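You operate a simulated robot arm through the tools that you are given. There is no shell and no other tool. Be economical: measure what you need, move in short steps, check, and stop when the job is done.

The job below is to be done with a simulated robot arm. You get a single attempt, and the scene is never put back.

Task
Fetch the hand brush and set it on the top of the grey parts bench. Put one of the big glue pots from the wooden work shelf of the tall rack on top of the roll of blue tape there. Put the pot labelled "glue" from the top of the wooden bench by the bin rack on the top of the repair bench and the pot marked "leak test" on the front of the wooden bench. Fetch the square steel weight and set it on the low shelf of the bin rack. Take the grey bar with a steel grip that says "27" from the top of the parts cart and leave it on the wooden work shelf of the tall rack. Any order will do. Set down upright: big glue pot, what you pick out, square steel weight.

The check looks at the end state, three seconds after you hand in, the way a careful person would. Anything else that was tipped, shoved, dropped, spilled or broken makes it a failure.

Robot
A 7-joint arm with a two-finger parallel gripper on a trunk, on a base that drives. Base frame: it is fixed to the floor where the robot stands at the start and does not move with it; the origin is under the middle of the robot, x ahead of it, y to its left, z up; the surface under the hand at the start is at about z = 800. Lengths are in mm, angles in degrees, forces in N, time in s.
With the tool pointing down near the work surface it reaches from about 260 to 600 mm from the robot's upright axis, wherever it stands. Its first joint turns from -166.0 to 166.0 degrees. Places, roughly: big glue pot [12000, -6750, 1000]; empty pot, green cup, straight glue pot [9750, -6750, 750]; front of the wooden bench (29x15 cm) [7380, -3260, 800]; grey bar with a steel grip [9750, -5000, 500]; hand brush (12x5x9 cm) [500, -100, 800]; low shelf of the bin rack [9700, -7800, 300]; roll of blue tape (9x9x5 cm) [11900, -7100, 900]; square steel weight (6x6x7 cm) [9900, -7800, 800]; top of the grey parts bench [1100, -900, 800]; top of the repair bench [8900, -7100, 800]; wooden work shelf of the tall rack [11900, -6000, 900]. Payload 3.4 kg.
Tool frame: the origin (TCP) lies between the finger pads and is the grasp point; the fingertips stand 30 mm ahead of it; z points along the fingers, y is the line along which they close. Largest opening 94 mm; finger width 28, thickness 10; the body of the gripper, 50 by 96 mm, starts 55 mm behind the TCP.
Orientation is that of the tool frame in the base frame, as [roll, pitch, yaw] about the fixed x, y, z axes, in that order (R = Rz(yaw) Ry(pitch) Rx(roll)). With the fingers straight down and closing along the base's y, the tool's x points along the base's -x, its y along +y and its z along -z.

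Tools
- The arm moves only by the tool arm_command. Its arguments are lists of equal length, an entry for each row: "rotation": the turn, a rotation vector about the tool's x, y, z in degrees, a list of three; "linear": the shift along the tool's x, y, z in mm, a list of three; "hand": the opening, from 0 (shut) to 1 (fully open). In form: {"rotation": [[rx, ry, rz], ...], "linear": [[tx, ty, tz], ...], "hand": [hand, ...]}. A call has 1 to 12 rows; each row is the pose to reach, as a shift and turn from the pose commanded when the call began, along the tool's axes at that moment. A row lasts 0.2 s, in which the tool goes at most 50 mm and 8.6 degrees; a call with a longer step from one row to the next is refused whole, and so is a gripper value outside its range. Where a pose cannot be reached the arm comes as near as it can. A force on the tool above 40 N (or 10 N above the force at the start of the call, whichever is more), or a blocked arm, ends the call early, and 0.2 s more pass. Each finger travels about 72 mm/s and halts on what it meets, pressing with about 36 N; the grip force reading is that of the motor and also rises with nothing between the fingers. The clock runs only during rows and for 0.2 s after the last one: add rows that repeat a pose to give the fingers time. The reply holds the time, the measured pose of the TCP, the force on the tool along the base axes, the opening and the grip force, in the units named above and with some noise, with the torque about the TCP (base axes, N m) and any sound that the robot's microphone picked up.
- Cameras (640 x 400 px; columns grow to the right, rows downward): "scene" is now at [13, 116.3, 1516.9]; the picture's right is [-0.41, -0.91, 0.00], its down [-0.70, 0.31, -0.65] and it looks along [0.59, -0.26, -0.76] (base axes); focal length 260 px, centre (320, 200). "wrist" rides on the gripper at [76, 14, -103] in the tool frame; the picture's right is [-0.18, 0.98, 0.00], its down [-0.75, -0.14, -0.64] and it looks along [-0.63, -0.12, 0.77] (tool axes); focal length 243 px, centre (320, 200).
- grab_frame(camera): a new picture of that camera. It takes no simulated time.
- slide_trunk(by): slides the trunk up (or, below 0, down) by that many mm; the arm and the scene camera ride with it, the base frame stays. It gives what a move gives, with no picture.
- drive_base(legs): drives the robot by 1 to 6 legs, each [ahead, left, turn to the left] in mm, mm and degrees, along the robot's own axes; the way and the turn of a leg run together, so that a leg with both is an arc; at most 1500 mm and 180 degrees a leg. The arm and the cameras ride along, it lands a little off, and it stops where it bumps. It gives what a move gives.
- turn_head(pan, tilt): turns the head with the scene camera to pan (to the left, within 155 degrees either way) and tilt (down, from -29 to 69), counted from straight ahead of the robot. It gives what a move gives.
- point_at(camera, pixels): for up to 12 pixels [column, row] of the newest picture of that camera ("zoom" is the newest enlarged one), the place [x, y, z] in the base frame of the surface seen there, good to about 2 mm, but the place of the scene camera against the robot may be out by one fixed shift of up to 25 mm in any direction. It takes no simulated time.
- inspect(camera, box): a new picture of the part [left, top, right, bottom] of that camera's present view, enlarged. It takes no simulated time.
- job_done(): hands the job in; it is judged then, once.

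Work in short steps. Measure before you move; look again where a grasp or a placing could have gone wrong, and mend it. You have 124 turns and 126 pictures in all, those below and enlarged ones among them. Open the gripper and draw the arm clear of the work before you hand the job in, unless the task says otherwise; then end with one line.

The tools are called after "Emit:" as a command line: name --argument value ..., lists and objects as JSON in quotes. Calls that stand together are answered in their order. arm_command: Moves the arm, as the interface text tells. Its arguments: {"type":"object","properties":{"rotation":{"type":"array"},"linear":{"type":"array"},"hand":{"type":"array"}},"required":["rotation","linear","hand"]} The other tools are called the same way: slide_trunk (by) slides the trunk up or down; drive_base (legs) drives the base; turn_head (pan, tilt) turns the head that bears the scene camera; grab_frame (camera) takes a picture; point_at (camera, pixels) gives the place of the surface under pixels of a picture; inspect (camera, box) takes an enlarged picture of a part of a camera's view; job_done () hands the job in.

At the start:

```text
clock: 0.0
position: [406.9, -32.8, 1016.4]
ee_rot: [-180.0, 0.0, 180.0]
wrist_force: [0.2, 0.4, -0.4]
ft_torque: [0.0, 0.0, 0.0]
finger_gap: 93.9
grasp_force: 0.0
trunk travel left (down, up): [-175.0, 211.0]
robot x, y, heading: [-0.7, 4.0, -0.0]
head pan, tilt: [-24.1, 49.6]
```

scene: 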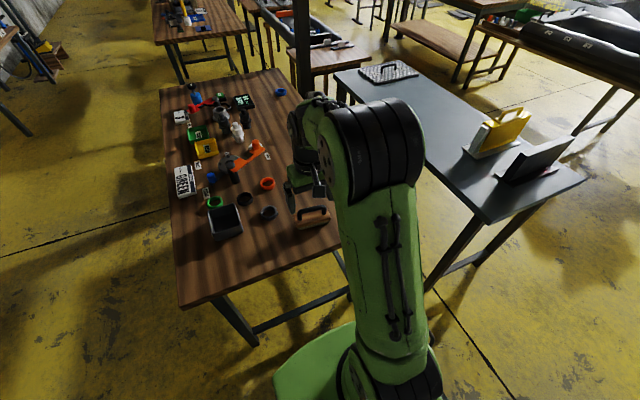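
wrist: 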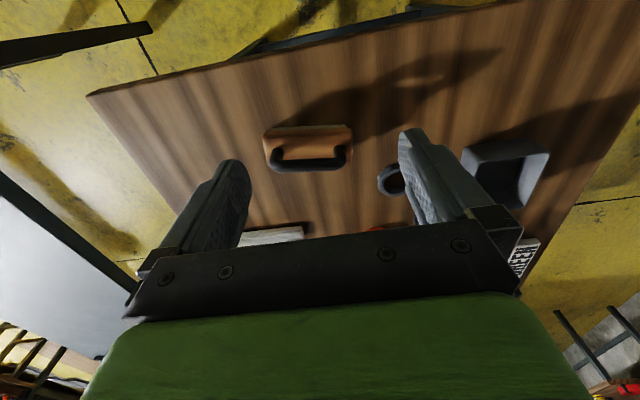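

The hand brush appears in the scene view near (312,217) and in the wrist view near (308,148). I measure it in both cameras to get the scene camera's shift.

Emit:
inspect --camera "wrist" --box '[240, 100, 400, 200]'

Emit:
point_at --camera "wrist" --pixels '[[268, 134], [350, 131], [310, 165], [280, 155], [343, 152], [300, 200], [308, 145]]'

Emit:
point_at --camera "scene" --pixels '[[312, 210], [296, 225], [328, 223], [313, 222], [280, 270], [380, 70], [440, 120], [520, 200], [350, 80]]'

```text
4.00 times, centred on (320, 150) of wrist
```

zoom: 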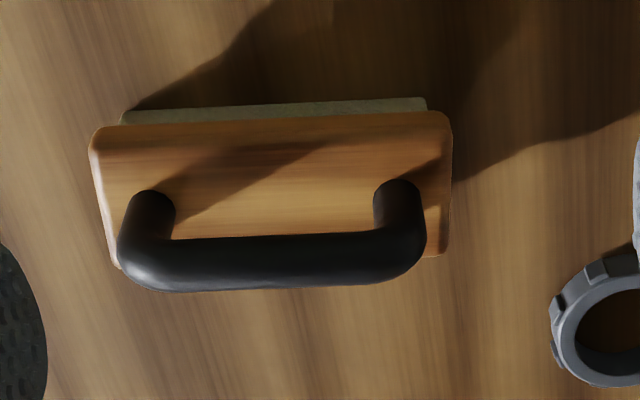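

```text
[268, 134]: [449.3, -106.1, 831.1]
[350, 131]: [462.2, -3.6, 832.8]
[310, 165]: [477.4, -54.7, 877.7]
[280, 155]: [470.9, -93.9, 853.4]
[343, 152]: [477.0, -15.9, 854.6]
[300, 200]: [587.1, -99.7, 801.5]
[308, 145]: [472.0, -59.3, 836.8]
```

```text
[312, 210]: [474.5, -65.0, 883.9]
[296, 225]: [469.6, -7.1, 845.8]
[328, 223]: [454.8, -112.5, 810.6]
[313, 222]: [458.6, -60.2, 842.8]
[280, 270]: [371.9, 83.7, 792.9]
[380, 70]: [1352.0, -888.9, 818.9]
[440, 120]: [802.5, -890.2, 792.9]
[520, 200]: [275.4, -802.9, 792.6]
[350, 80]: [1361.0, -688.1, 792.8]
```

The wrist view is exact: the handle bar runs almost along y (about 5° off), centred near (477,-55) with its top at about 885. I turn the hand about 84° so it closes across the bar, and hover above it.

Emit:
arm_command --rotation '[[0, 0, -8.4], [0, 0, -16.8], [0, 0, -25.2], [0, 0, -33.6], [0, 0, -42], [0, 0, -50.4], [0, 0, -58.8], [0, 0, -67.2], [0, 0, -75.6], [0, 0, -84], [0, 0, -84]]' --linear '[[-7, -2, 5], [-14, -4, 10], [-21, -6, 15], [-28, -8, 20], [-35, -11, 25], [-42, -13, 30], [-49, -15, 35], [-56, -17, 40], [-63, -20, 45], [-70, -22, 50], [-70, -22, 50]]' --hand '[0.8, 0.6, 0.6, 0.6, 0.6, 0.6, 0.6, 0.6, 0.6, 0.6, 0.6]'

Emit:
grab_frame --camera "wrist"

```text
clock: 2.4
position: [476.8, -54.3, 965.3]
ee_rot: [-180.0, 0.0, -95.9]
wrist_force: [-0.9, -0.7, -0.1]
ft_torque: [-0.03, 0.02, 0.0]
finger_gap: 56.2
grasp_force: 0.1
trunk travel left (down, up): [-175.0, 211.0]
robot x, y, heading: [3.0, 2.3, 0.1]
head pan, tilt: [-24.1, 49.6]
```

```text
122 pictures are left
```

wrist: 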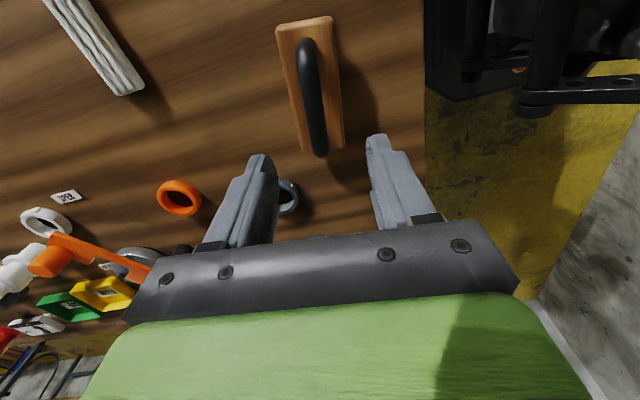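

The bar runs through pixels (305,50)–(318,150) in this view. I measure it again from here.

Emit:
point_at --camera "wrist" --pixels '[[306, 45], [308, 80], [313, 110], [318, 145], [330, 100], [340, 140], [300, 150]]'

```text
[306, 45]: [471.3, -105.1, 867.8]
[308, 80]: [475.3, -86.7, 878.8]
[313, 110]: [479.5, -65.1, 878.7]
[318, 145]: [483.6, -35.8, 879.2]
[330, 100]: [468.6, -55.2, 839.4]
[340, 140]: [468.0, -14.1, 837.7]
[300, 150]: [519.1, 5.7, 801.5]
```

The bar's centre is at about (481,-60), its top at 879, yawed about 10°. I correct by 4°, lower to z≈875 and close.

Emit:
arm_command --rotation '[[0, 0, 4], [0, 0, 4], [0, 0, 4], [0, 0, 4], [0, 0, 4], [0, 0, 4], [0, 0, 4], [0, 0, 4]]' --linear '[[4, -4, 20], [4, -4, 45], [4, -4, 70], [4, -4, 90], [4, -4, 90], [4, -4, 90], [4, -4, 90], [4, -4, 90]]' --hand '[0.6, 0.6, 0.6, 0.6, 0.6, 0, 0, 0]'

Emit:
arm_command --rotation '[[0, 0, 0], [0, 0, 0], [0, 0, 0], [0, 0, 0], [0, 0, 0]]' --linear '[[0, 0, 0], [0, 0, -20], [0, 0, -50], [0, 0, -90], [0, 0, -90]]' --hand '[0, 0, 0, 0, 0]'

Emit:
turn_head --pan -90 --tilt 45

Emit:
grab_frame --camera "wrist"

Emit:
grab_frame --camera "scene"

```text
clock: 4.2
position: [479.9, -60.1, 875.3]
ee_rot: [-180.0, -0.1, -100.0]
wrist_force: [0.8, -0.4, 2.5]
ft_torque: [0.02, -0.01, 0.09]
finger_gap: 17.5
grasp_force: 36.6
trunk travel left (down, up): [-175.0, 211.0]
robot x, y, heading: [-2.2, 3.1, -0.3]
head pan, tilt: [-24.1, 49.6]
```

```text
clock: 5.4
position: [481.2, -59.8, 965.5]
ee_rot: [180.0, 0.0, -99.9]
wrist_force: [0.3, -0.2, -2.2]
ft_torque: [0.02, 0.01, 0.0]
finger_gap: 15.5
grasp_force: 35.6
trunk travel left (down, up): [-175.0, 211.0]
robot x, y, heading: [-2.9, -0.6, 0.0]
head pan, tilt: [-24.1, 49.6]
```

```text
clock: 6.8
position: [480.9, -59.5, 965.3]
ee_rot: [180.0, 0.0, -100.1]
wrist_force: [0.9, 0.2, -1.2]
ft_torque: [-0.03, 0.02, 0.01]
finger_gap: 15.2
grasp_force: 36.3
trunk travel left (down, up): [-175.0, 211.0]
robot x, y, heading: [-0.2, 3.2, 0.1]
head pan, tilt: [-90.0, 45.0]
```

```text
121 pictures are left
```

wrist: 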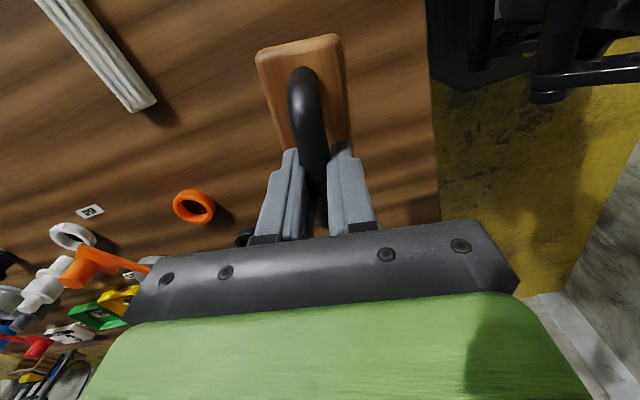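

```text
120 pictures are left
```

scene: 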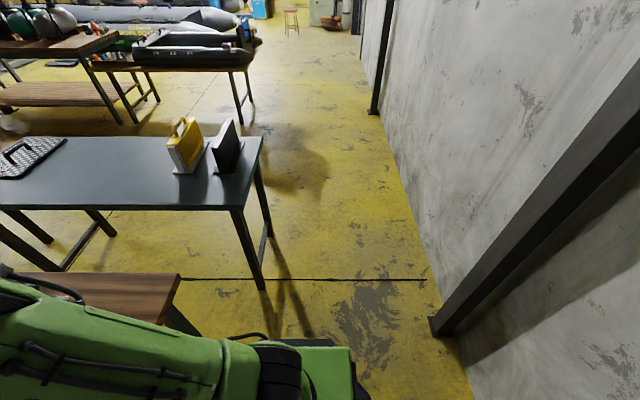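

The brush is held (15 mm gap). I measure the grey bench's edges, the wooden table's edges and the pillar to plan the drive.

Emit:
point_at --camera "scene" --pixels '[[240, 207], [150, 206], [20, 207], [258, 140], [170, 180], [60, 150], [170, 310], [178, 276], [435, 320], [90, 180], [262, 285], [90, 138]]'

```text
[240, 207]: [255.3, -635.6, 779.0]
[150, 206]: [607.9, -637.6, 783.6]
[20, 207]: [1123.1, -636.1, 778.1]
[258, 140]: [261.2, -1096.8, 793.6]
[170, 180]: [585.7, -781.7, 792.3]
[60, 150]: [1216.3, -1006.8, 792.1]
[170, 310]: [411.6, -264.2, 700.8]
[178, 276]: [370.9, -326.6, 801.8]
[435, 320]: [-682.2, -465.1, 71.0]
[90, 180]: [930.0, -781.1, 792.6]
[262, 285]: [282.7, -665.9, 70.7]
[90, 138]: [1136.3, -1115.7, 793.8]
```

I check the room in front of the yellow box on the grey bench and the robot's own base size.

Emit:
inspect --camera "scene" --box '[120, 100, 280, 220]'

Emit:
point_at --camera "scene" --pixels '[[174, 171], [205, 174], [213, 173], [240, 173], [352, 370], [345, 348], [300, 350], [335, 342], [200, 185]]'

```text
3.33 times, centred on (200, 160) of scene
```

zoom: 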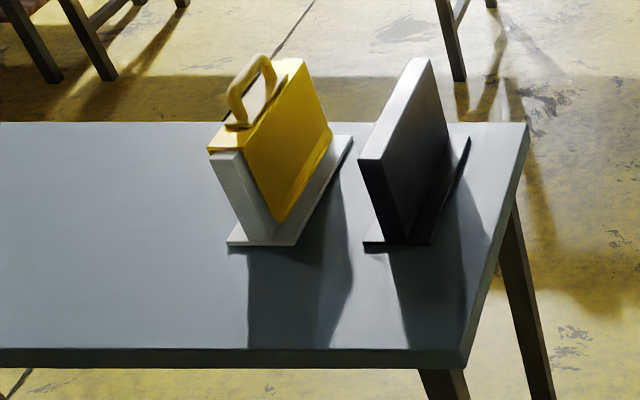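

```text
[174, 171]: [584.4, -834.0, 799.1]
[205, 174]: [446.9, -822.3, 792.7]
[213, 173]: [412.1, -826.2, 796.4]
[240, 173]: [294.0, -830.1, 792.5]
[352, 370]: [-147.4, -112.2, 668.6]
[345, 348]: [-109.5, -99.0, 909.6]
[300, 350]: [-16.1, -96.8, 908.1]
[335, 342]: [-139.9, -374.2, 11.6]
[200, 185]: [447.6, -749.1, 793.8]
```

I look down beside the robot to see the base's outline before driving into the corner between the benches.

Emit:
turn_head --pan -60 --tilt 69

Emit:
grab_frame --camera "scene"

```text
clock: 7.7
position: [481.7, -58.7, 966.1]
ee_rot: [180.0, 0.0, -100.0]
wrist_force: [-0.4, -0.1, -1.1]
ft_torque: [0.02, 0.02, -0.01]
finger_gap: 15.2
grasp_force: 36.2
trunk travel left (down, up): [-175.0, 211.0]
robot x, y, heading: [-0.0, -0.5, -0.1]
head pan, tilt: [-60.0, 68.8]
```

```text
118 pictures are left
```

scene: 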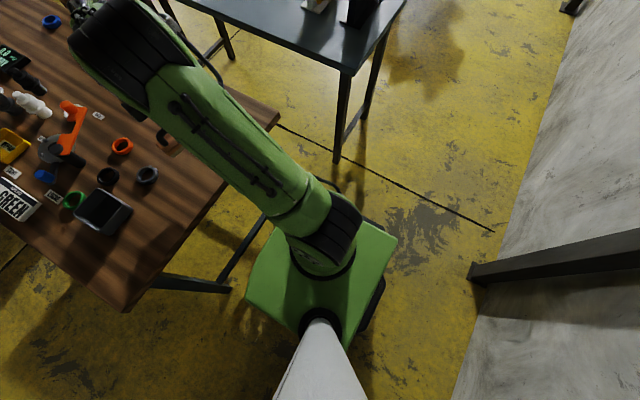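

I measure the green base's corners and the table edge points.

Emit:
point_at --camera "scene" --pixels '[[272, 230], [395, 238], [246, 292], [345, 345], [278, 118], [124, 310], [340, 160], [470, 278], [365, 310]]'

```text
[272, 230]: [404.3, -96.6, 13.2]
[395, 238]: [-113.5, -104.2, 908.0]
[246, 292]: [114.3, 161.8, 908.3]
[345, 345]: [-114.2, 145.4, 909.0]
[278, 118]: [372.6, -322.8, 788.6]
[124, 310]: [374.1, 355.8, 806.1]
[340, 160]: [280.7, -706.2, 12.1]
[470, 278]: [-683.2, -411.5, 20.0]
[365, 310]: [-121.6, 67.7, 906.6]
```

The base is compact (about ±115 by ±140). I strafe right 415 mm, go 110 ahead and turn −33°, which puts the brush over the free front strip of the grey bench.

Emit:
drive_base --legs '[[0, -415, 0], [110, 0, 0], [0, 0, -33]]'

Emit:
grab_frame --camera "wrist"

```text
clock: 12.7
position: [480.5, -730.9, 965.4]
ee_rot: [180.0, 0.0, -133.1]
wrist_force: [-0.2, -0.1, -2.6]
ft_torque: [0.01, -0.02, 0.04]
finger_gap: 15.1
grasp_force: 35.5
trunk travel left (down, up): [-175.0, 211.0]
robot x, y, heading: [111.9, -420.6, -33.0]
head pan, tilt: [-60.0, 68.8]
```

```text
117 pictures are left
```

wrist: 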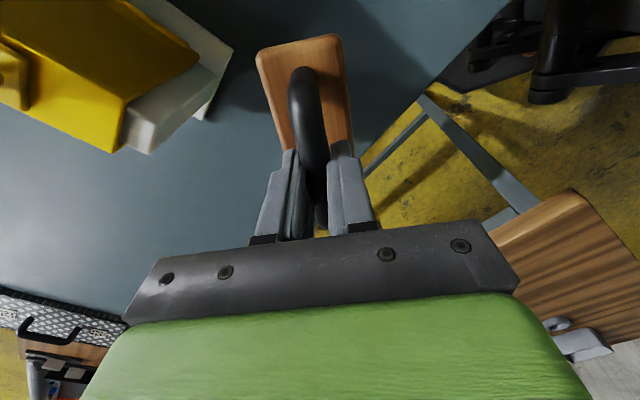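

The brush is over free bench. I check the bench height and the gap to the edge and box with the wrist camera.

Emit:
point_at --camera "wrist" --pixels '[[385, 130], [212, 105], [200, 190], [363, 173], [255, 55], [340, 40], [440, 78]]'

```text
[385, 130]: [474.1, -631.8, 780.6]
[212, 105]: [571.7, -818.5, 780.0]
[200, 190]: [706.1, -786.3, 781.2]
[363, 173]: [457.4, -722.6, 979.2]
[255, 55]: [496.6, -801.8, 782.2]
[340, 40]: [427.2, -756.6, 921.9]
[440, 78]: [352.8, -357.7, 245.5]
```

The wrist camera puts the bench at 781, but the scene camera put it level with the wooden table, so I lower gently and watch the force. First to z≈880.

Emit:
arm_command --rotation '[[0, 0, 0], [0, 0, 0], [0, 0, 0], [0, 0, 0], [0, 0, 0]]' --linear '[[0, 0, 25], [0, 0, 50], [0, 0, 75], [0, 0, 85], [0, 0, 85]]' --hand '[0, 0, 0, 0, 0]'

Emit:
grab_frame --camera "wrist"

Emit:
point_at --camera "wrist" --pixels '[[200, 190], [230, 100], [400, 90]]'

```text
clock: 13.9
position: [481.0, -730.8, 880.5]
ee_rot: [-180.0, 0.0, -133.0]
wrist_force: [0.1, -0.2, -1.3]
ft_torque: [0.0, 0.01, 0.03]
finger_gap: 15.0
grasp_force: 35.9
trunk travel left (down, up): [-175.0, 211.0]
robot x, y, heading: [105.3, -420.3, -32.9]
head pan, tilt: [-60.0, 68.8]
```

```text
116 pictures are left
```

wrist: 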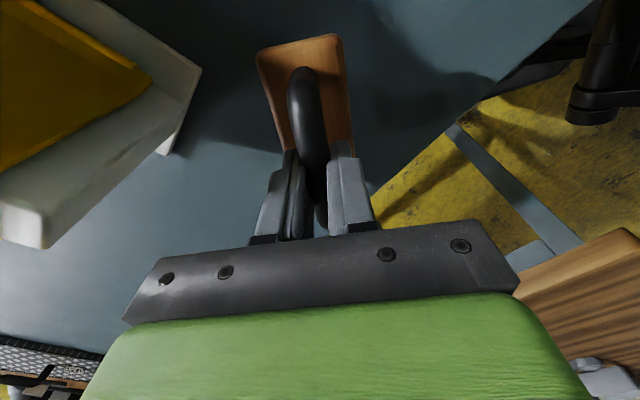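

```text
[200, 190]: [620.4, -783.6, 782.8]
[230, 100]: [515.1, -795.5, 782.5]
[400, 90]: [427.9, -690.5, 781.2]
```

Bench top is at about 782, so contact should come near z≈856. I lower slowly to 856 and watch force.

Emit:
arm_command --rotation '[[0, 0, 0], [0, 0, 0], [0, 0, 0], [0, 0, 0], [0, 0, 0], [0, 0, 0]]' --linear '[[0, 0, 8], [0, 0, 16], [0, 0, 20], [0, 0, 22], [0, 0, 24], [0, 0, 24]]' --hand '[0, 0, 0, 0, 0, 0]'

```text
clock: 15.3
position: [481.7, -730.5, 859.0]
ee_rot: [-179.7, 0.1, -133.0]
wrist_force: [2.4, -4.5, 18.3]
ft_torque: [0.31, -0.19, -0.01]
finger_gap: 15.3
grasp_force: 35.2
trunk travel left (down, up): [-175.0, 211.0]
robot x, y, heading: [110.5, -420.5, -32.9]
head pan, tilt: [-60.0, 68.8]
```

Contact at 859 with 18 N upward. I open a little to avoid touching neighbours, then retreat upward.

Emit:
arm_command --rotation '[[0, 0, 0], [0, 0, 0], [0, 0, 0], [0, 0, 0], [0, 0, 0], [0, 0, 0], [0, 0, 0], [0, 0, 0]]' --linear '[[0, 0, -2], [0, 0, -2], [0, 0, -2], [0, 0, -20], [0, 0, -60], [0, 0, -100], [0, 0, -140], [0, 0, -160]]' --hand '[0.5, 0.5, 0.5, 0.5, 0.5, 0.5, 0.5, 0.5]'

Emit:
turn_head --pan 0 --tilt 25

Emit:
grab_frame --camera "wrist"

Emit:
grab_frame --camera "scene"

```text
clock: 17.1
position: [479.9, -730.4, 1017.3]
ee_rot: [-179.9, -0.1, -132.9]
wrist_force: [0.7, 0.4, 0.2]
ft_torque: [0.01, 0.0, 0.02]
finger_gap: 47.1
grasp_force: 0.2
trunk travel left (down, up): [-175.0, 211.0]
robot x, y, heading: [109.8, -418.3, -33.4]
head pan, tilt: [-60.0, 68.8]
```

```text
clock: 18.4
position: [481.0, -731.2, 1016.2]
ee_rot: [-180.0, 0.0, -132.9]
wrist_force: [0.3, 0.6, 0.3]
ft_torque: [0.0, -0.04, 0.03]
finger_gap: 46.9
grasp_force: 0.0
trunk travel left (down, up): [-175.0, 211.0]
robot x, y, heading: [107.5, -416.3, -32.8]
head pan, tilt: [0.0, 25.0]
```

```text
115 pictures are left
```

wrist: 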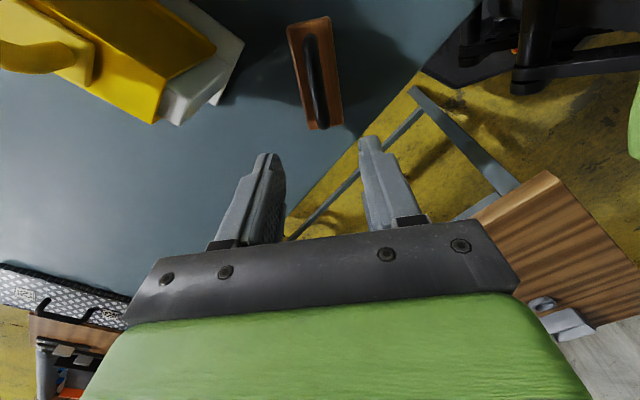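

```text
114 pictures are left
```

scene: 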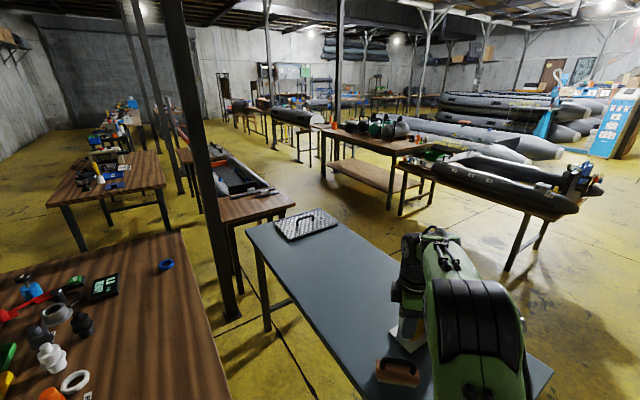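

The brush stands upright on the grey bench. Now I map the hall: I measure table legs and free floor between here and the far end.

Emit:
point_at --camera "scene" --pixels '[[390, 208], [322, 170], [402, 212], [512, 268], [546, 248], [300, 160], [240, 318], [290, 208], [350, 200], [500, 225], [600, 220], [590, 150]]'

Emit:
inspect --camera "scene" --box '[160, 40, 400, 190]'

Emit:
inspect --camera "scene" --box '[380, 60, 640, 222]'

```text
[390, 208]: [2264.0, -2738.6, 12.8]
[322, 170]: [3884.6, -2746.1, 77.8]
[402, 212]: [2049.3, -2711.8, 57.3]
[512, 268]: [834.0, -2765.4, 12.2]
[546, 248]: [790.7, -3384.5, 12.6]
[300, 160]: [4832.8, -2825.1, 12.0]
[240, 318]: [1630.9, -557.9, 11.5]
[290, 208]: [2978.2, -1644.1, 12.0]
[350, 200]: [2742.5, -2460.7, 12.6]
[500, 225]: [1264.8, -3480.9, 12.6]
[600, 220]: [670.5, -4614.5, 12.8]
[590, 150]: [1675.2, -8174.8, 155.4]
```

```text
2.67 times, centred on (280, 115) of scene
```

zoom: 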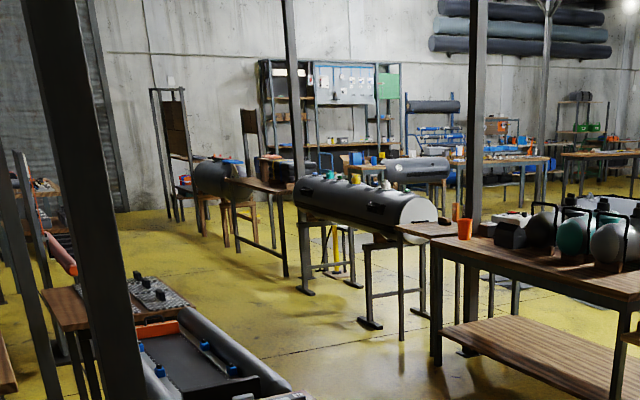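

```text
2.46 times, centred on (510, 141) of scene
```

zoom: 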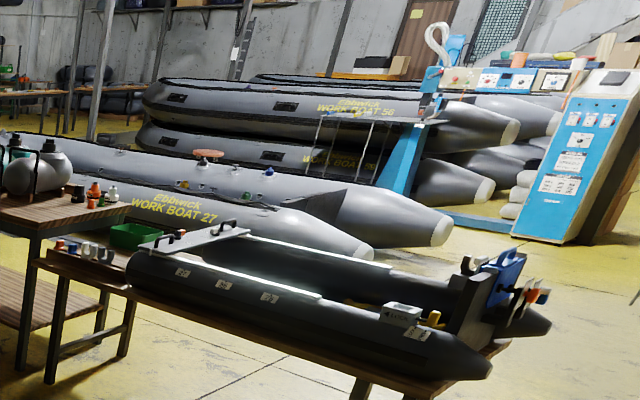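

The aisle lies at y≈−2000, between the grey bench and the table row whose legs stand at y≤−2710. I raise and draw in the arm, then back out past the bench's left end and move across to the aisle.

Emit:
arm_command --rotation '[[0, 0, 0], [0, 0, 0], [0, 0, 0], [0, 0, 0], [0, 0, 0]]' --linear '[[0, 0, -40], [0, 30, -75], [0, 70, -100], [3, 110, -110], [6, 130, -110]]' --hand '[0.5, 0.5, 0.5, 0.5, 0.5]'

Emit:
drive_base --legs '[[0, 0, 33], [-310, 0, 0], [0, -1480, 0]]'

Emit:
turn_head --pan 15 --tilt 15

Emit:
grab_frame --camera "scene"

```text
clock: 19.6
position: [382.1, -647.2, 1126.5]
ee_rot: [-179.9, 0.0, -132.9]
wrist_force: [-0.3, -0.2, -0.3]
ft_torque: [-0.03, -0.03, 0.05]
finger_gap: 47.1
grasp_force: 0.0
trunk travel left (down, up): [-175.0, 211.0]
robot x, y, heading: [111.5, -417.8, -33.3]
head pan, tilt: [0.0, 25.0]
```

```text
clock: 30.2
position: [146.6, -1955.1, 1127.1]
ee_rot: [179.9, -0.1, -100.3]
wrist_force: [-0.2, 0.1, 0.5]
ft_torque: [-0.01, -0.03, -0.03]
finger_gap: 46.9
grasp_force: 0.0
trunk travel left (down, up): [-175.0, 211.0]
robot x, y, heading: [-205.8, -1910.1, -0.3]
head pan, tilt: [0.0, 25.0]
```

```text
clock: 31.0
position: [147.6, -1955.1, 1126.1]
ee_rot: [-179.9, 0.0, -100.3]
wrist_force: [-0.1, 0.0, 0.0]
ft_torque: [0.02, -0.03, 0.05]
finger_gap: 46.9
grasp_force: 0.1
trunk travel left (down, up): [-175.0, 211.0]
robot x, y, heading: [-203.4, -1908.2, -0.3]
head pan, tilt: [15.0, 15.0]
```

```text
111 pictures are left
```

scene: 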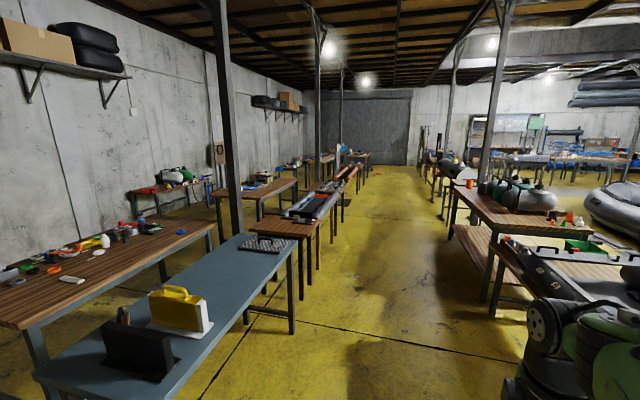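

The aisle ahead is clear (centre column ~390 in this view). I drive about 5.2 m along it and look again.

Emit:
drive_base --legs '[[1500, 0, 0], [1500, 0, 0], [1500, -50, 0], [900, 0, 0]]'

Emit:
turn_head --pan -35 --tilt 18

Emit:
grab_frame --camera "scene"

```text
refused: leg 3 is longer than a leg can be; nothing moved
```

```text
clock: 32.2
position: [146.8, -1954.1, 1126.4]
ee_rot: [-179.9, 0.0, -100.4]
wrist_force: [-0.2, -0.1, 0.4]
ft_torque: [-0.03, 0.0, -0.05]
finger_gap: 47.1
grasp_force: 0.1
trunk travel left (down, up): [-175.0, 211.0]
robot x, y, heading: [-204.9, -1913.8, -0.4]
head pan, tilt: [-35.0, 18.0]
```

```text
110 pictures are left
```

scene: 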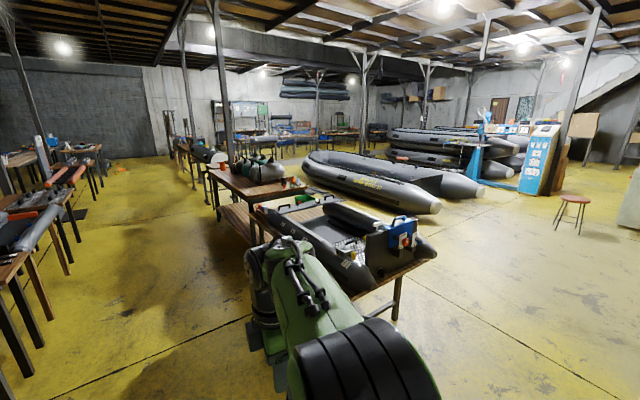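

The drive was refused because one leg was just over 1500 mm. I redo it with shorter legs.

Emit:
drive_base --legs '[[1500, 0, 0], [1500, 0, 0], [1490, -50, 0], [900, 0, 0]]'

Emit:
grab_frame --camera "scene"

```text
clock: 58.1
position: [5560.9, -2074.0, 1126.7]
ee_rot: [180.0, 0.0, -100.9]
wrist_force: [0.6, -0.8, -0.3]
ft_torque: [0.03, 0.0, -0.03]
finger_gap: 47.2
grasp_force: 0.0
trunk travel left (down, up): [-175.0, 211.0]
robot x, y, heading: [5207.0, -2028.0, -1.0]
head pan, tilt: [-35.0, 18.0]
```

```text
109 pictures are left
```

scene: 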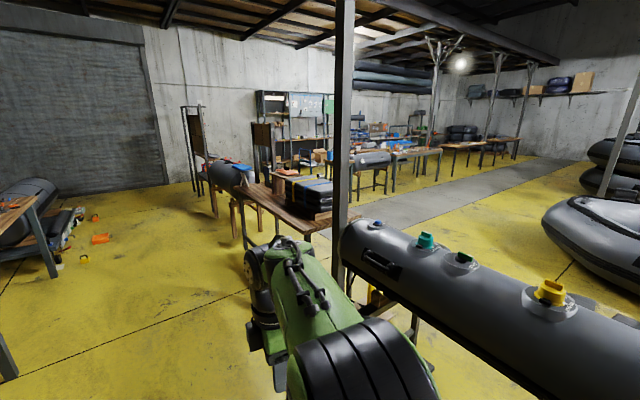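

I measure the bench near the black stack (280,200) and free floor to the far racks.

Emit:
point_at --camera "scene" --pixels '[[258, 190], [300, 225], [246, 248], [215, 215], [192, 190], [205, 230], [360, 215], [310, 180], [280, 145], [395, 190], [440, 180], [60, 272]]'

Emit:
inspect --camera "scene" --box '[180, 80, 460, 260]'

```text
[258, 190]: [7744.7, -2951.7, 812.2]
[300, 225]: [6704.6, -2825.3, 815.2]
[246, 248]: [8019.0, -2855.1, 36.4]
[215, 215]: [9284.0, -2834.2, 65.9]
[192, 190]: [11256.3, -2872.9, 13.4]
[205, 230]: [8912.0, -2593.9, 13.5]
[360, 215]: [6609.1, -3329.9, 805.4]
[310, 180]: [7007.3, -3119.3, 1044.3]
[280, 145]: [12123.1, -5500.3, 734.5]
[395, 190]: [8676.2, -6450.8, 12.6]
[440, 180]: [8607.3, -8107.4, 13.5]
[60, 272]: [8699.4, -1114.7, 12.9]
```

```text
2.22 times, centred on (320, 170) of scene
```

zoom: 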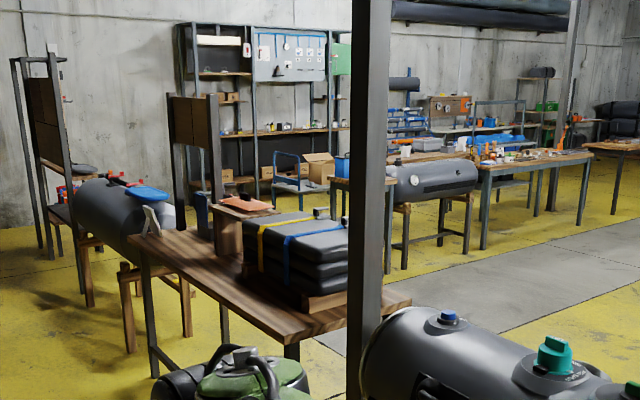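

I continue along the aisle to x≈8300 and look to the right, towards the racks.

Emit:
drive_base --legs '[[1500, 50, 0], [1490, 60, 0]]'

Emit:
turn_head --pan -70 --tilt 18

Emit:
grab_frame --camera "scene"

```text
refused: leg 1 is longer than a leg can be; nothing moved
```

```text
clock: 59.1
position: [5559.8, -2074.1, 1126.7]
ee_rot: [-180.0, -0.1, -101.0]
wrist_force: [0.1, -0.1, -0.1]
ft_torque: [-0.01, 0.02, 0.01]
finger_gap: 47.2
grasp_force: 0.0
trunk travel left (down, up): [-175.0, 211.0]
robot x, y, heading: [5208.8, -2024.9, -0.8]
head pan, tilt: [-70.0, 18.0]
```

```text
107 pictures are left
```

scene: 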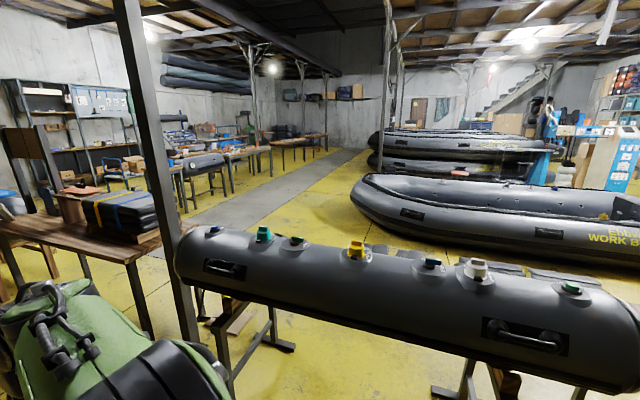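

Careless again on leg length; I use 1490 mm legs straight ahead.

Emit:
drive_base --legs '[[1490, 30, 0.5], [1490, 30, 0.5], [900, 0, 0]]'

Emit:
grab_frame --camera "scene"

```text
clock: 77.8
position: [9431.9, -2009.7, 1126.6]
ee_rot: [-180.0, 0.0, -99.3]
wrist_force: [-0.4, 0.6, -0.4]
ft_torque: [0.0, 0.05, -0.01]
finger_gap: 47.1
grasp_force: 0.1
trunk travel left (down, up): [-175.0, 211.0]
robot x, y, heading: [9079.4, -1972.5, 0.7]
head pan, tilt: [-70.0, 18.0]
```

```text
106 pictures are left
```

scene: 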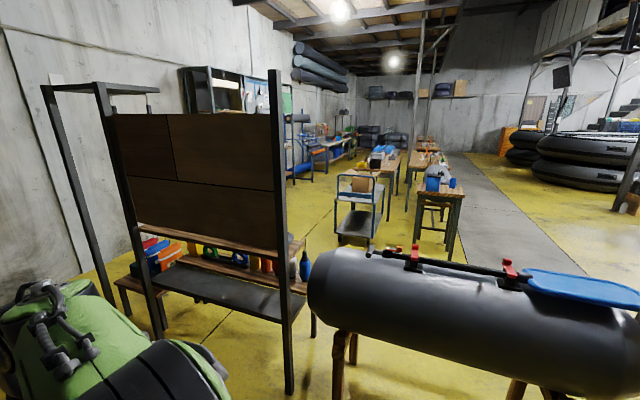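

I measure the gap between the board rack (leg at 288,385) and the tank end (310,290), and the shapes beyond (cart, benches).

Emit:
point_at --camera "scene" --pixels '[[288, 385], [312, 290], [340, 380], [315, 330], [285, 250], [350, 235], [450, 250], [440, 195], [300, 240], [560, 280], [372, 205], [400, 170]]'

Emit:
turn_head --pan -115 --tilt 22

Emit:
grab_frame --camera "scene"

```text
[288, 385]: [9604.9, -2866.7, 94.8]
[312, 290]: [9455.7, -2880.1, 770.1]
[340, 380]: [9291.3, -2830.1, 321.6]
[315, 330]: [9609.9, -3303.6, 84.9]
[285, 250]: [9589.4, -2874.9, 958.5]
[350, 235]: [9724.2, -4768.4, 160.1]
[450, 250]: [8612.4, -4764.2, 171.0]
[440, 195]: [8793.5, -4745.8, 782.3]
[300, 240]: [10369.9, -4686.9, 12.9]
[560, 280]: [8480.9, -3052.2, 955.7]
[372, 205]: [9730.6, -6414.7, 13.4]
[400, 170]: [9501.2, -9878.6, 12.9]
```

```text
clock: 78.9
position: [9431.6, -2009.0, 1126.3]
ee_rot: [179.9, 0.0, -99.3]
wrist_force: [-0.6, 0.0, 0.1]
ft_torque: [-0.01, -0.02, -0.01]
finger_gap: 47.3
grasp_force: 0.2
trunk travel left (down, up): [-175.0, 211.0]
robot x, y, heading: [9076.5, -1970.8, 0.6]
head pan, tilt: [-115.0, 22.0]
```

```text
105 pictures are left
```

scene: 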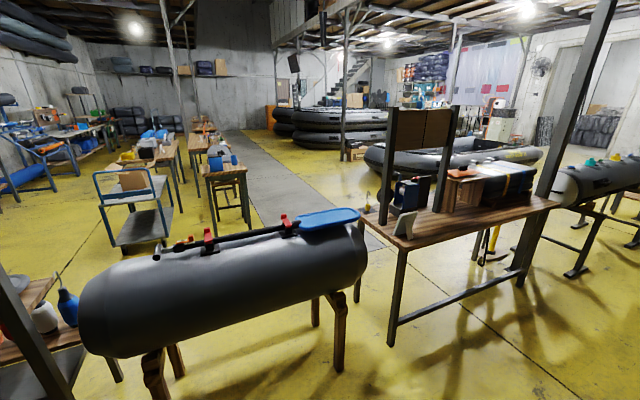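

I measure the gap between bench end and tank, and look past the board rack on its other side.

Emit:
point_at --camera "scene" --pixels '[[385, 212], [366, 255], [357, 295], [392, 345], [335, 365], [362, 235], [400, 260], [520, 290], [345, 290]]'

Emit:
turn_head --pan -35 --tilt 22

Emit:
grab_frame --camera "scene"

```text
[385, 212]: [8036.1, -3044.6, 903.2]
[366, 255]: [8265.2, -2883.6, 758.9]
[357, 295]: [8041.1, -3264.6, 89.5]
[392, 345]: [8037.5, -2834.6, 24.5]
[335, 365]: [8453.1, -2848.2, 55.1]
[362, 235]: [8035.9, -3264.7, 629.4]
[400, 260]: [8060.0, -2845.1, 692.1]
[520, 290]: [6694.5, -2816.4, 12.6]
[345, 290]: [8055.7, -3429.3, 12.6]
```

```text
clock: 80.4
position: [9431.2, -2010.2, 1126.5]
ee_rot: [-180.0, 0.0, -99.3]
wrist_force: [0.5, 0.3, -0.5]
ft_torque: [0.0, 0.0, 0.0]
finger_gap: 47.1
grasp_force: 0.0
trunk travel left (down, up): [-175.0, 211.0]
robot x, y, heading: [9079.0, -1971.9, 0.8]
head pan, tilt: [-35.0, 22.0]
```

```text
104 pictures are left
```

scene: 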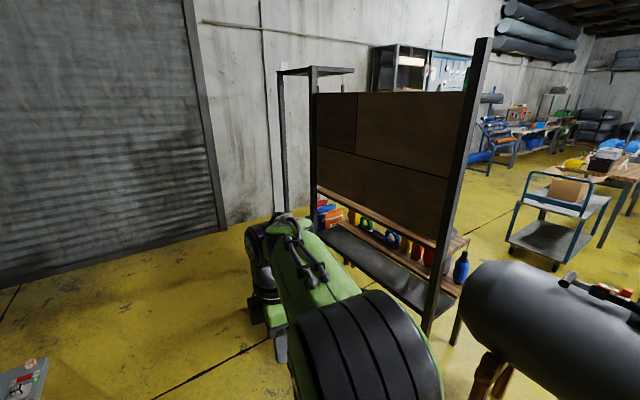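

I measure the rack's far post (283,205) and the wall foot (235,225).

Emit:
point_at --camera "scene" --pixels '[[284, 150], [310, 75], [284, 200], [235, 226], [262, 216], [316, 150], [150, 250], [345, 70]]'

```text
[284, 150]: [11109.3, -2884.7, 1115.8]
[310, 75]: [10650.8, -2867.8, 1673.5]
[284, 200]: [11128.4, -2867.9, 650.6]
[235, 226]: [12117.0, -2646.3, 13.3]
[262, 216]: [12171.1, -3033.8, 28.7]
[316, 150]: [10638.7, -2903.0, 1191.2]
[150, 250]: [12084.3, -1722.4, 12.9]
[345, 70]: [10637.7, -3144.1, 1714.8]
```

There's a metre between the rack (x≤11130) and the wall (x≈12150). I drive to x≈11620, turn right and pass through, with y≈−4100 as the stop.

Emit:
drive_base --legs '[[1400, 0, -0.7], [1150, 0, 0], [0, 0, -90], [1100, 0, 0], [1000, 0, 0]]'

Emit:
turn_head --pan 0 --tilt 20

Emit:
grab_frame --camera "scene"

```text
clock: 106.5
position: [11564.3, -4426.7, 1126.9]
ee_rot: [-179.9, 0.0, 169.9]
wrist_force: [-0.5, 0.8, 0.3]
ft_torque: [0.0, -0.04, -0.01]
finger_gap: 46.9
grasp_force: 0.1
trunk travel left (down, up): [-175.0, 211.0]
robot x, y, heading: [11605.3, -4075.6, -89.9]
head pan, tilt: [-35.0, 22.0]
```

```text
clock: 107.6
position: [11565.2, -4427.2, 1127.5]
ee_rot: [-180.0, 0.0, 170.1]
wrist_force: [-0.2, 0.1, -0.1]
ft_torque: [-0.03, 0.01, 0.02]
finger_gap: 46.8
grasp_force: 0.1
trunk travel left (down, up): [-175.0, 211.0]
robot x, y, heading: [11608.8, -4073.8, -89.9]
head pan, tilt: [0.0, 20.0]
```

```text
103 pictures are left
```

scene: 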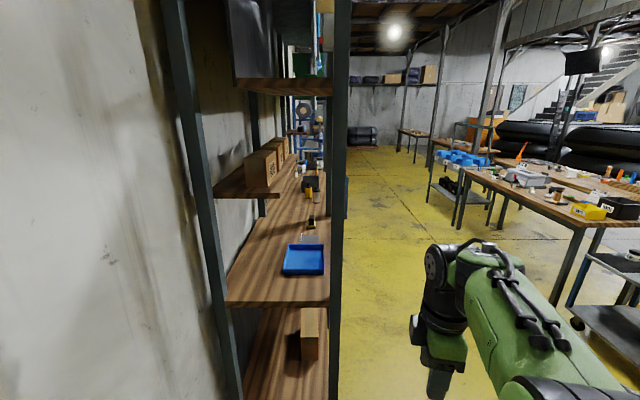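

The tall rack's front post is at column 340, a free aisle to its right. I measure and look right toward the parts cart.

Emit:
point_at --camera "scene" --pixels '[[340, 380], [338, 200], [555, 300], [310, 230], [300, 262], [578, 323], [345, 215], [460, 230], [470, 180]]'

Emit:
turn_head --pan -50 --tilt 25

Emit:
grab_frame --camera "scene"

```text
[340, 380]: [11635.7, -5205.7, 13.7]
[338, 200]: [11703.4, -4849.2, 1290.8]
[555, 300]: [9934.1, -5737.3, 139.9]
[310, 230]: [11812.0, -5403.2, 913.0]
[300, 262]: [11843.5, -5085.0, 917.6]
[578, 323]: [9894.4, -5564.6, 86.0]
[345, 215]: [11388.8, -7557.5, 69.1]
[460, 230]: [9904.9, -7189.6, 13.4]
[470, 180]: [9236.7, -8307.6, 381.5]
```

```text
clock: 108.7
position: [11564.1, -4427.6, 1126.0]
ee_rot: [-180.0, 0.1, 170.1]
wrist_force: [-0.4, 0.0, -1.2]
ft_torque: [0.0, 0.0, 0.02]
finger_gap: 46.8
grasp_force: 0.1
trunk travel left (down, up): [-175.0, 211.0]
robot x, y, heading: [11607.6, -4072.2, -90.1]
head pan, tilt: [-50.0, 25.0]
```

```text
102 pictures are left
```

scene: 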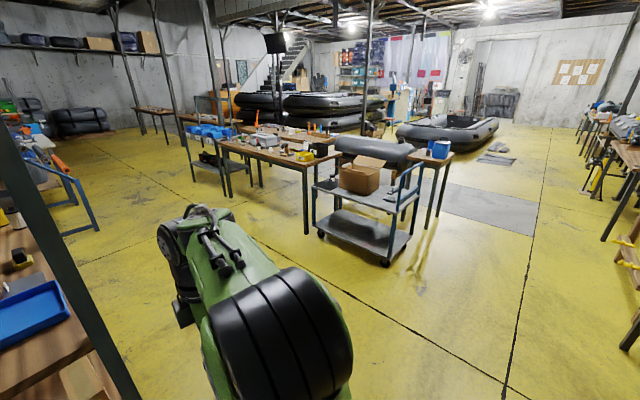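

The parts cart stands at (365,205) with a box on it. I enlarge that region.

Emit:
inspect --camera "scene" --box '[170, 100, 460, 280]'

Emit:
point_at --camera "scene" --pixels '[[317, 192], [340, 195], [388, 212], [388, 262], [320, 235], [303, 232], [305, 165], [375, 205], [413, 205], [440, 190]]'

```text
2.21 times, centred on (315, 190) of scene
```

zoom: 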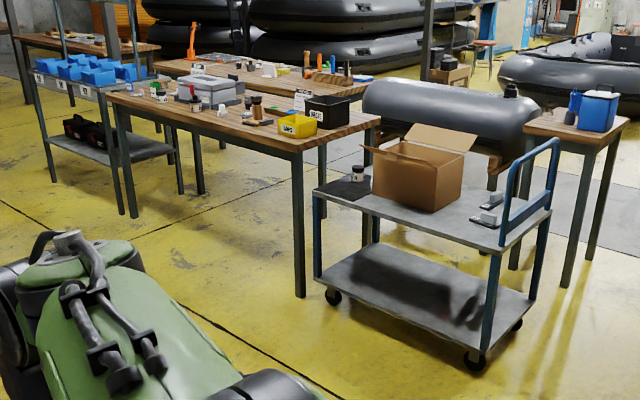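

```text
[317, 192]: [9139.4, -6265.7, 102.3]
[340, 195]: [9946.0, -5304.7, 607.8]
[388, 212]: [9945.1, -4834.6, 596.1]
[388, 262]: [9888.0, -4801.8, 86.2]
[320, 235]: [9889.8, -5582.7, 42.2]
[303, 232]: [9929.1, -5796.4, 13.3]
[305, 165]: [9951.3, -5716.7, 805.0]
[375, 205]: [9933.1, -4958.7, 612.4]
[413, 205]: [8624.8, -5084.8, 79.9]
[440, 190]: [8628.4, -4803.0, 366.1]
```

The cart's handle end (y≈−4900) holds two grey bars with grips; cart top is about z 605. I drive to stand in front of it at about (10330,−4920), facing −x.

Emit:
drive_base --legs '[[0, 0, -90], [1270, 0, 0], [0, 840, 0]]'

Emit:
turn_head --pan 10 --tilt 50

Emit:
grab_frame --camera "scene"

Emit:
grab_frame --camera "wrist"

```text
clock: 123.0
position: [9982.4, -4861.1, 1126.4]
ee_rot: [179.9, 0.1, 79.4]
wrist_force: [0.2, -0.6, 0.0]
ft_torque: [0.01, -0.04, -0.02]
finger_gap: 46.8
grasp_force: 0.2
trunk travel left (down, up): [-175.0, 211.0]
robot x, y, heading: [10329.2, -4909.1, 179.3]
head pan, tilt: [-50.0, 25.0]
```

```text
clock: 124.3
position: [9982.3, -4859.8, 1125.6]
ee_rot: [-180.0, 0.0, 79.4]
wrist_force: [0.8, -0.5, 0.1]
ft_torque: [0.05, 0.01, 0.0]
finger_gap: 47.0
grasp_force: 0.1
trunk travel left (down, up): [-175.0, 211.0]
robot x, y, heading: [10334.1, -4907.5, 179.2]
head pan, tilt: [10.0, 50.0]
```

```text
100 pictures are left
```

scene: 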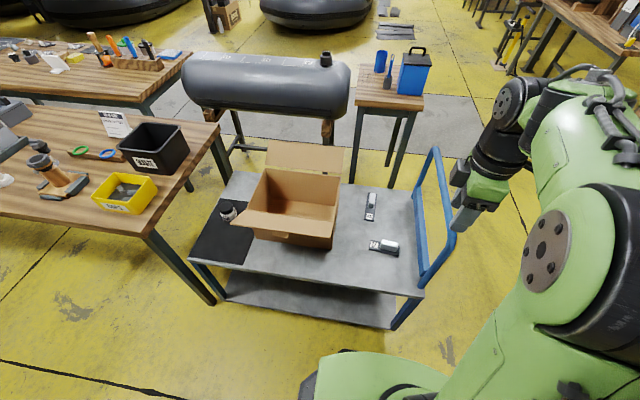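

```text
99 pictures are left
```

wrist: 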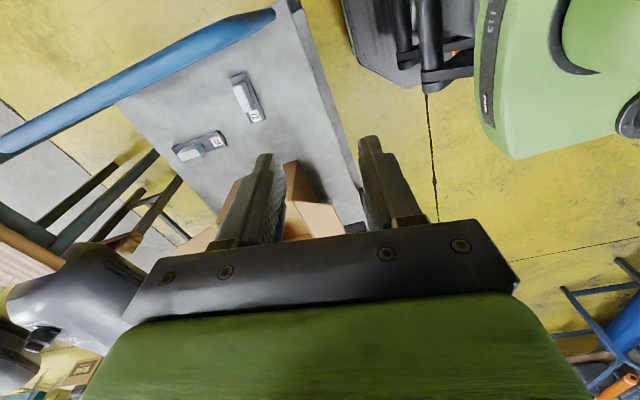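

Two grey bars are visible, in the scene at (370,205) and (385,247), in the wrist at (247,97) and (200,145). I enlarge them to read the numbers.

Emit:
inspect --camera "scene" --box '[350, 180, 414, 260]'

Emit:
inspect --camera "wrist" --box '[160, 60, 288, 165]'

Emit:
point_at --camera "wrist" --pixels '[[235, 77], [260, 118], [247, 97], [175, 152], [222, 138], [200, 145], [215, 110], [300, 150], [280, 20], [245, 180]]'

Emit:
point_at --camera "scene" --pixels '[[385, 247], [370, 205], [300, 265], [440, 200], [430, 150], [330, 210], [290, 215]]'

```text
5.00 times, centred on (382, 220) of scene
```

zoom: 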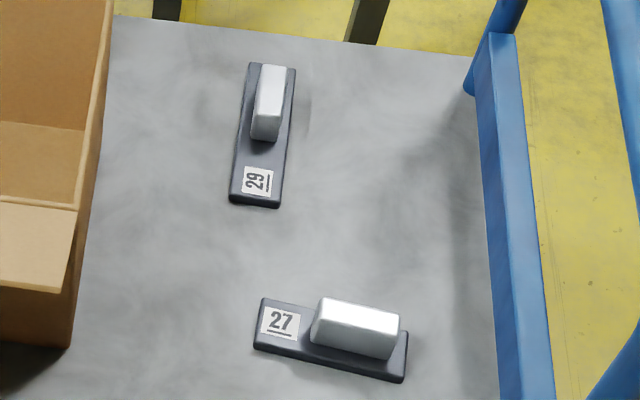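

```text
3.81 times, centred on (224, 112) of wrist
```

zoom: 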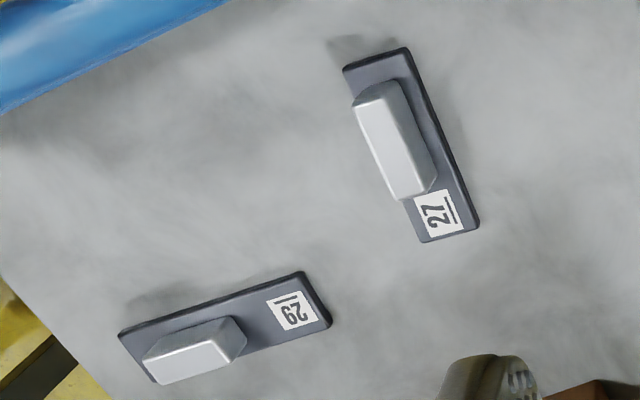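

```text
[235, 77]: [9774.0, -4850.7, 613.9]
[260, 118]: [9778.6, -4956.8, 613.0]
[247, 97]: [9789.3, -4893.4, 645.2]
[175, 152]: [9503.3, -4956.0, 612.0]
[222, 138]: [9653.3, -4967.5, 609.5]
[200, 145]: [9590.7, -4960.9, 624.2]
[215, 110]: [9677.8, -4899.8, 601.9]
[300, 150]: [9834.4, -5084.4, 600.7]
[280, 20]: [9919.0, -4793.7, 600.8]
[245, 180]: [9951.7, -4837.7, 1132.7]
```

```text
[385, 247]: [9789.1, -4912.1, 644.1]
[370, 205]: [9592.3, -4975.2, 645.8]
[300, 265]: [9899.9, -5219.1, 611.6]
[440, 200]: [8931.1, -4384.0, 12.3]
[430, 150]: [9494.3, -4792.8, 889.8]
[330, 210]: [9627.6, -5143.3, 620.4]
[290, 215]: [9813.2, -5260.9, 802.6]
```

The "27" bar is the nearer one (wrist zoom upper right). I measure its grip and bar outline in the wrist zoom.

Emit:
point_at --camera "zoom" --pixels '[[380, 100], [415, 185], [365, 108], [395, 90], [400, 190], [432, 175], [350, 70], [405, 55], [430, 235], [472, 225], [450, 130], [440, 215]]'

```text
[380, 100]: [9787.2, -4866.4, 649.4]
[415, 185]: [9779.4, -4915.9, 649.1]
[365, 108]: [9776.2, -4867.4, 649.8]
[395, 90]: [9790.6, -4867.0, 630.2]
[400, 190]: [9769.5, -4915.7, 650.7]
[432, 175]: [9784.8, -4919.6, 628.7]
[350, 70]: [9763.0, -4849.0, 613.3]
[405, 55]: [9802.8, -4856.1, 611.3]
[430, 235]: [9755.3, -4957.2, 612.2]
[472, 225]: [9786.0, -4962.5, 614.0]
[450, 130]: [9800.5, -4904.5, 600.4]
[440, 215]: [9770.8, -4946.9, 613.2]
```

The grip's centre is (9779,−4892), top 650, axis yawed so the hand should be at yaw −96° with the camera on the side away from the cart's handle. I turn the hand about +176° in two calls, at height, and move the base 80 mm closer.

Emit:
arm_command --rotation '[[0, 0, 8], [0, 0, 16], [0, 0, 24], [0, 0, 32], [0, 0, 40], [0, 0, 48], [0, 0, 56], [0, 0, 64], [0, 0, 72], [0, 0, 80], [0, 0, 88]]' --linear '[[0, 0, 0], [0, 0, 0], [0, 0, 0], [0, 0, 0], [0, 0, 0], [0, 0, 0], [0, 0, 0], [0, 0, 0], [0, 0, 0], [0, 0, 0], [0, 0, 0]]' --hand '[0.5, 0.5, 0.5, 0.5, 0.5, 0.5, 0.5, 0.5, 0.5, 0.5, 0.5]'

Emit:
arm_command --rotation '[[0, 0, 8], [0, 0, 16], [0, 0, 24], [0, 0, 32], [0, 0, 40], [0, 0, 48], [0, 0, 56], [0, 0, 64], [0, 0, 72], [0, 0, 80], [0, 0, 87.7]]' --linear '[[0, 0, 0], [0, 0, 0], [0, 0, 0], [0, 0, 0], [0, 0, 0], [0, 0, 0], [0, 0, 0], [0, 0, 0], [0, 0, 0], [0, 0, 0], [0, 0, 0]]' --hand '[0.5, 0.5, 0.5, 0.5, 0.5, 0.5, 0.5, 0.5, 0.5, 0.5, 0.5]'

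Emit:
drive_base --legs '[[80, 0, 0]]'

Emit:
slide_trunk --by -150

```text
clock: 126.7
position: [9982.8, -4861.2, 1126.8]
ee_rot: [-180.0, 0.0, -8.6]
wrist_force: [0.7, 0.4, 0.5]
ft_torque: [0.01, 0.03, 0.01]
finger_gap: 46.8
grasp_force: 0.0
trunk travel left (down, up): [-175.0, 211.0]
robot x, y, heading: [10335.2, -4906.4, 179.4]
head pan, tilt: [10.0, 50.0]
```

```text
clock: 129.1
position: [9982.5, -4860.9, 1127.4]
ee_rot: [180.0, 0.1, -96.3]
wrist_force: [0.8, 0.1, 0.0]
ft_torque: [-0.02, -0.02, 0.0]
finger_gap: 47.0
grasp_force: 0.0
trunk travel left (down, up): [-175.0, 211.0]
robot x, y, heading: [10331.6, -4908.2, 179.3]
head pan, tilt: [10.0, 50.0]
```

```text
clock: 130.2
position: [9900.7, -4858.9, 1124.9]
ee_rot: [-179.9, -0.1, -96.3]
wrist_force: [-0.9, 0.6, -0.3]
ft_torque: [-0.03, 0.01, 0.03]
finger_gap: 46.9
grasp_force: 0.0
trunk travel left (down, up): [-175.0, 211.0]
robot x, y, heading: [10255.6, -4906.0, 179.4]
head pan, tilt: [10.0, 50.0]
```

```text
clock: 131.9
position: [9900.6, -4859.9, 977.1]
ee_rot: [180.0, 0.0, -96.2]
wrist_force: [-0.1, -0.2, 0.4]
ft_torque: [0.01, 0.03, 0.01]
finger_gap: 46.8
grasp_force: 0.2
trunk travel left (down, up): [-25.0, 361.0]
robot x, y, heading: [10252.2, -4906.9, 179.6]
head pan, tilt: [10.0, 50.0]
```

I move horizontally over the grip, then down to z≈730, and check with the wrist camera.

Emit:
arm_command --rotation '[[0, 0, 0], [0, 0, 0], [0, 0, 0], [0, 0, 0], [0, 0, 0], [0, 0, 0], [0, 0, 0], [0, 0, 0], [0, 0, 0], [0, 0, 0]]' --linear '[[15, 39, 0], [30, 78, 0], [46, 117, 0], [46, 117, 45], [46, 117, 90], [46, 117, 135], [46, 117, 180], [46, 117, 220], [46, 117, 247], [46, 117, 247]]' --hand '[0.5, 0.5, 0.5, 0.5, 0.5, 0.5, 0.5, 0.5, 0.5, 0.5]'

Emit:
grab_frame --camera "wrist"

Emit:
grab_frame --camera "scene"

```text
clock: 134.1
position: [9780.1, -4893.7, 729.3]
ee_rot: [-180.0, 0.0, -96.3]
wrist_force: [0.1, 0.1, 0.7]
ft_torque: [0.03, -0.01, 0.0]
finger_gap: 47.1
grasp_force: 0.0
trunk travel left (down, up): [-25.0, 361.0]
robot x, y, heading: [10255.8, -4908.2, 179.4]
head pan, tilt: [10.0, 50.0]
```

```text
96 pictures are left
```

wrist: 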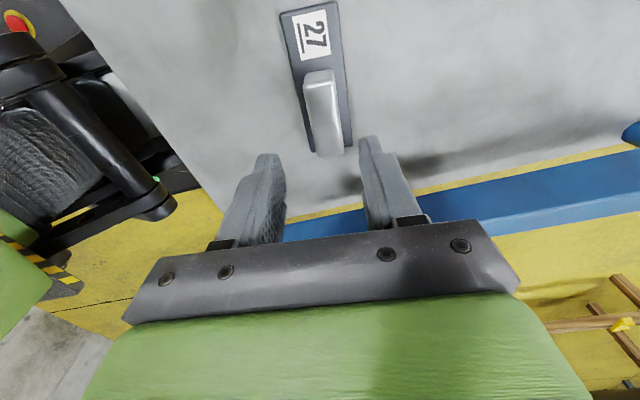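

```text
95 pictures are left
```

scene: 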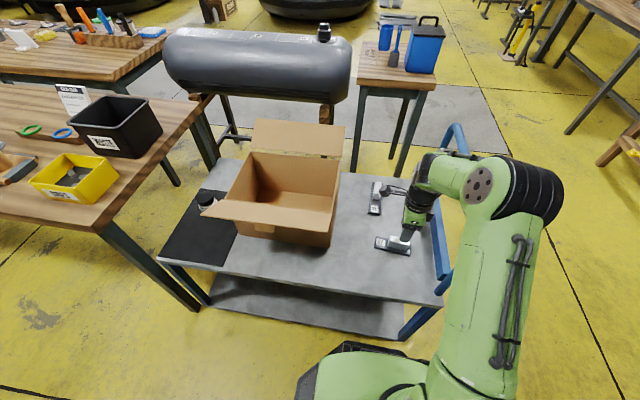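

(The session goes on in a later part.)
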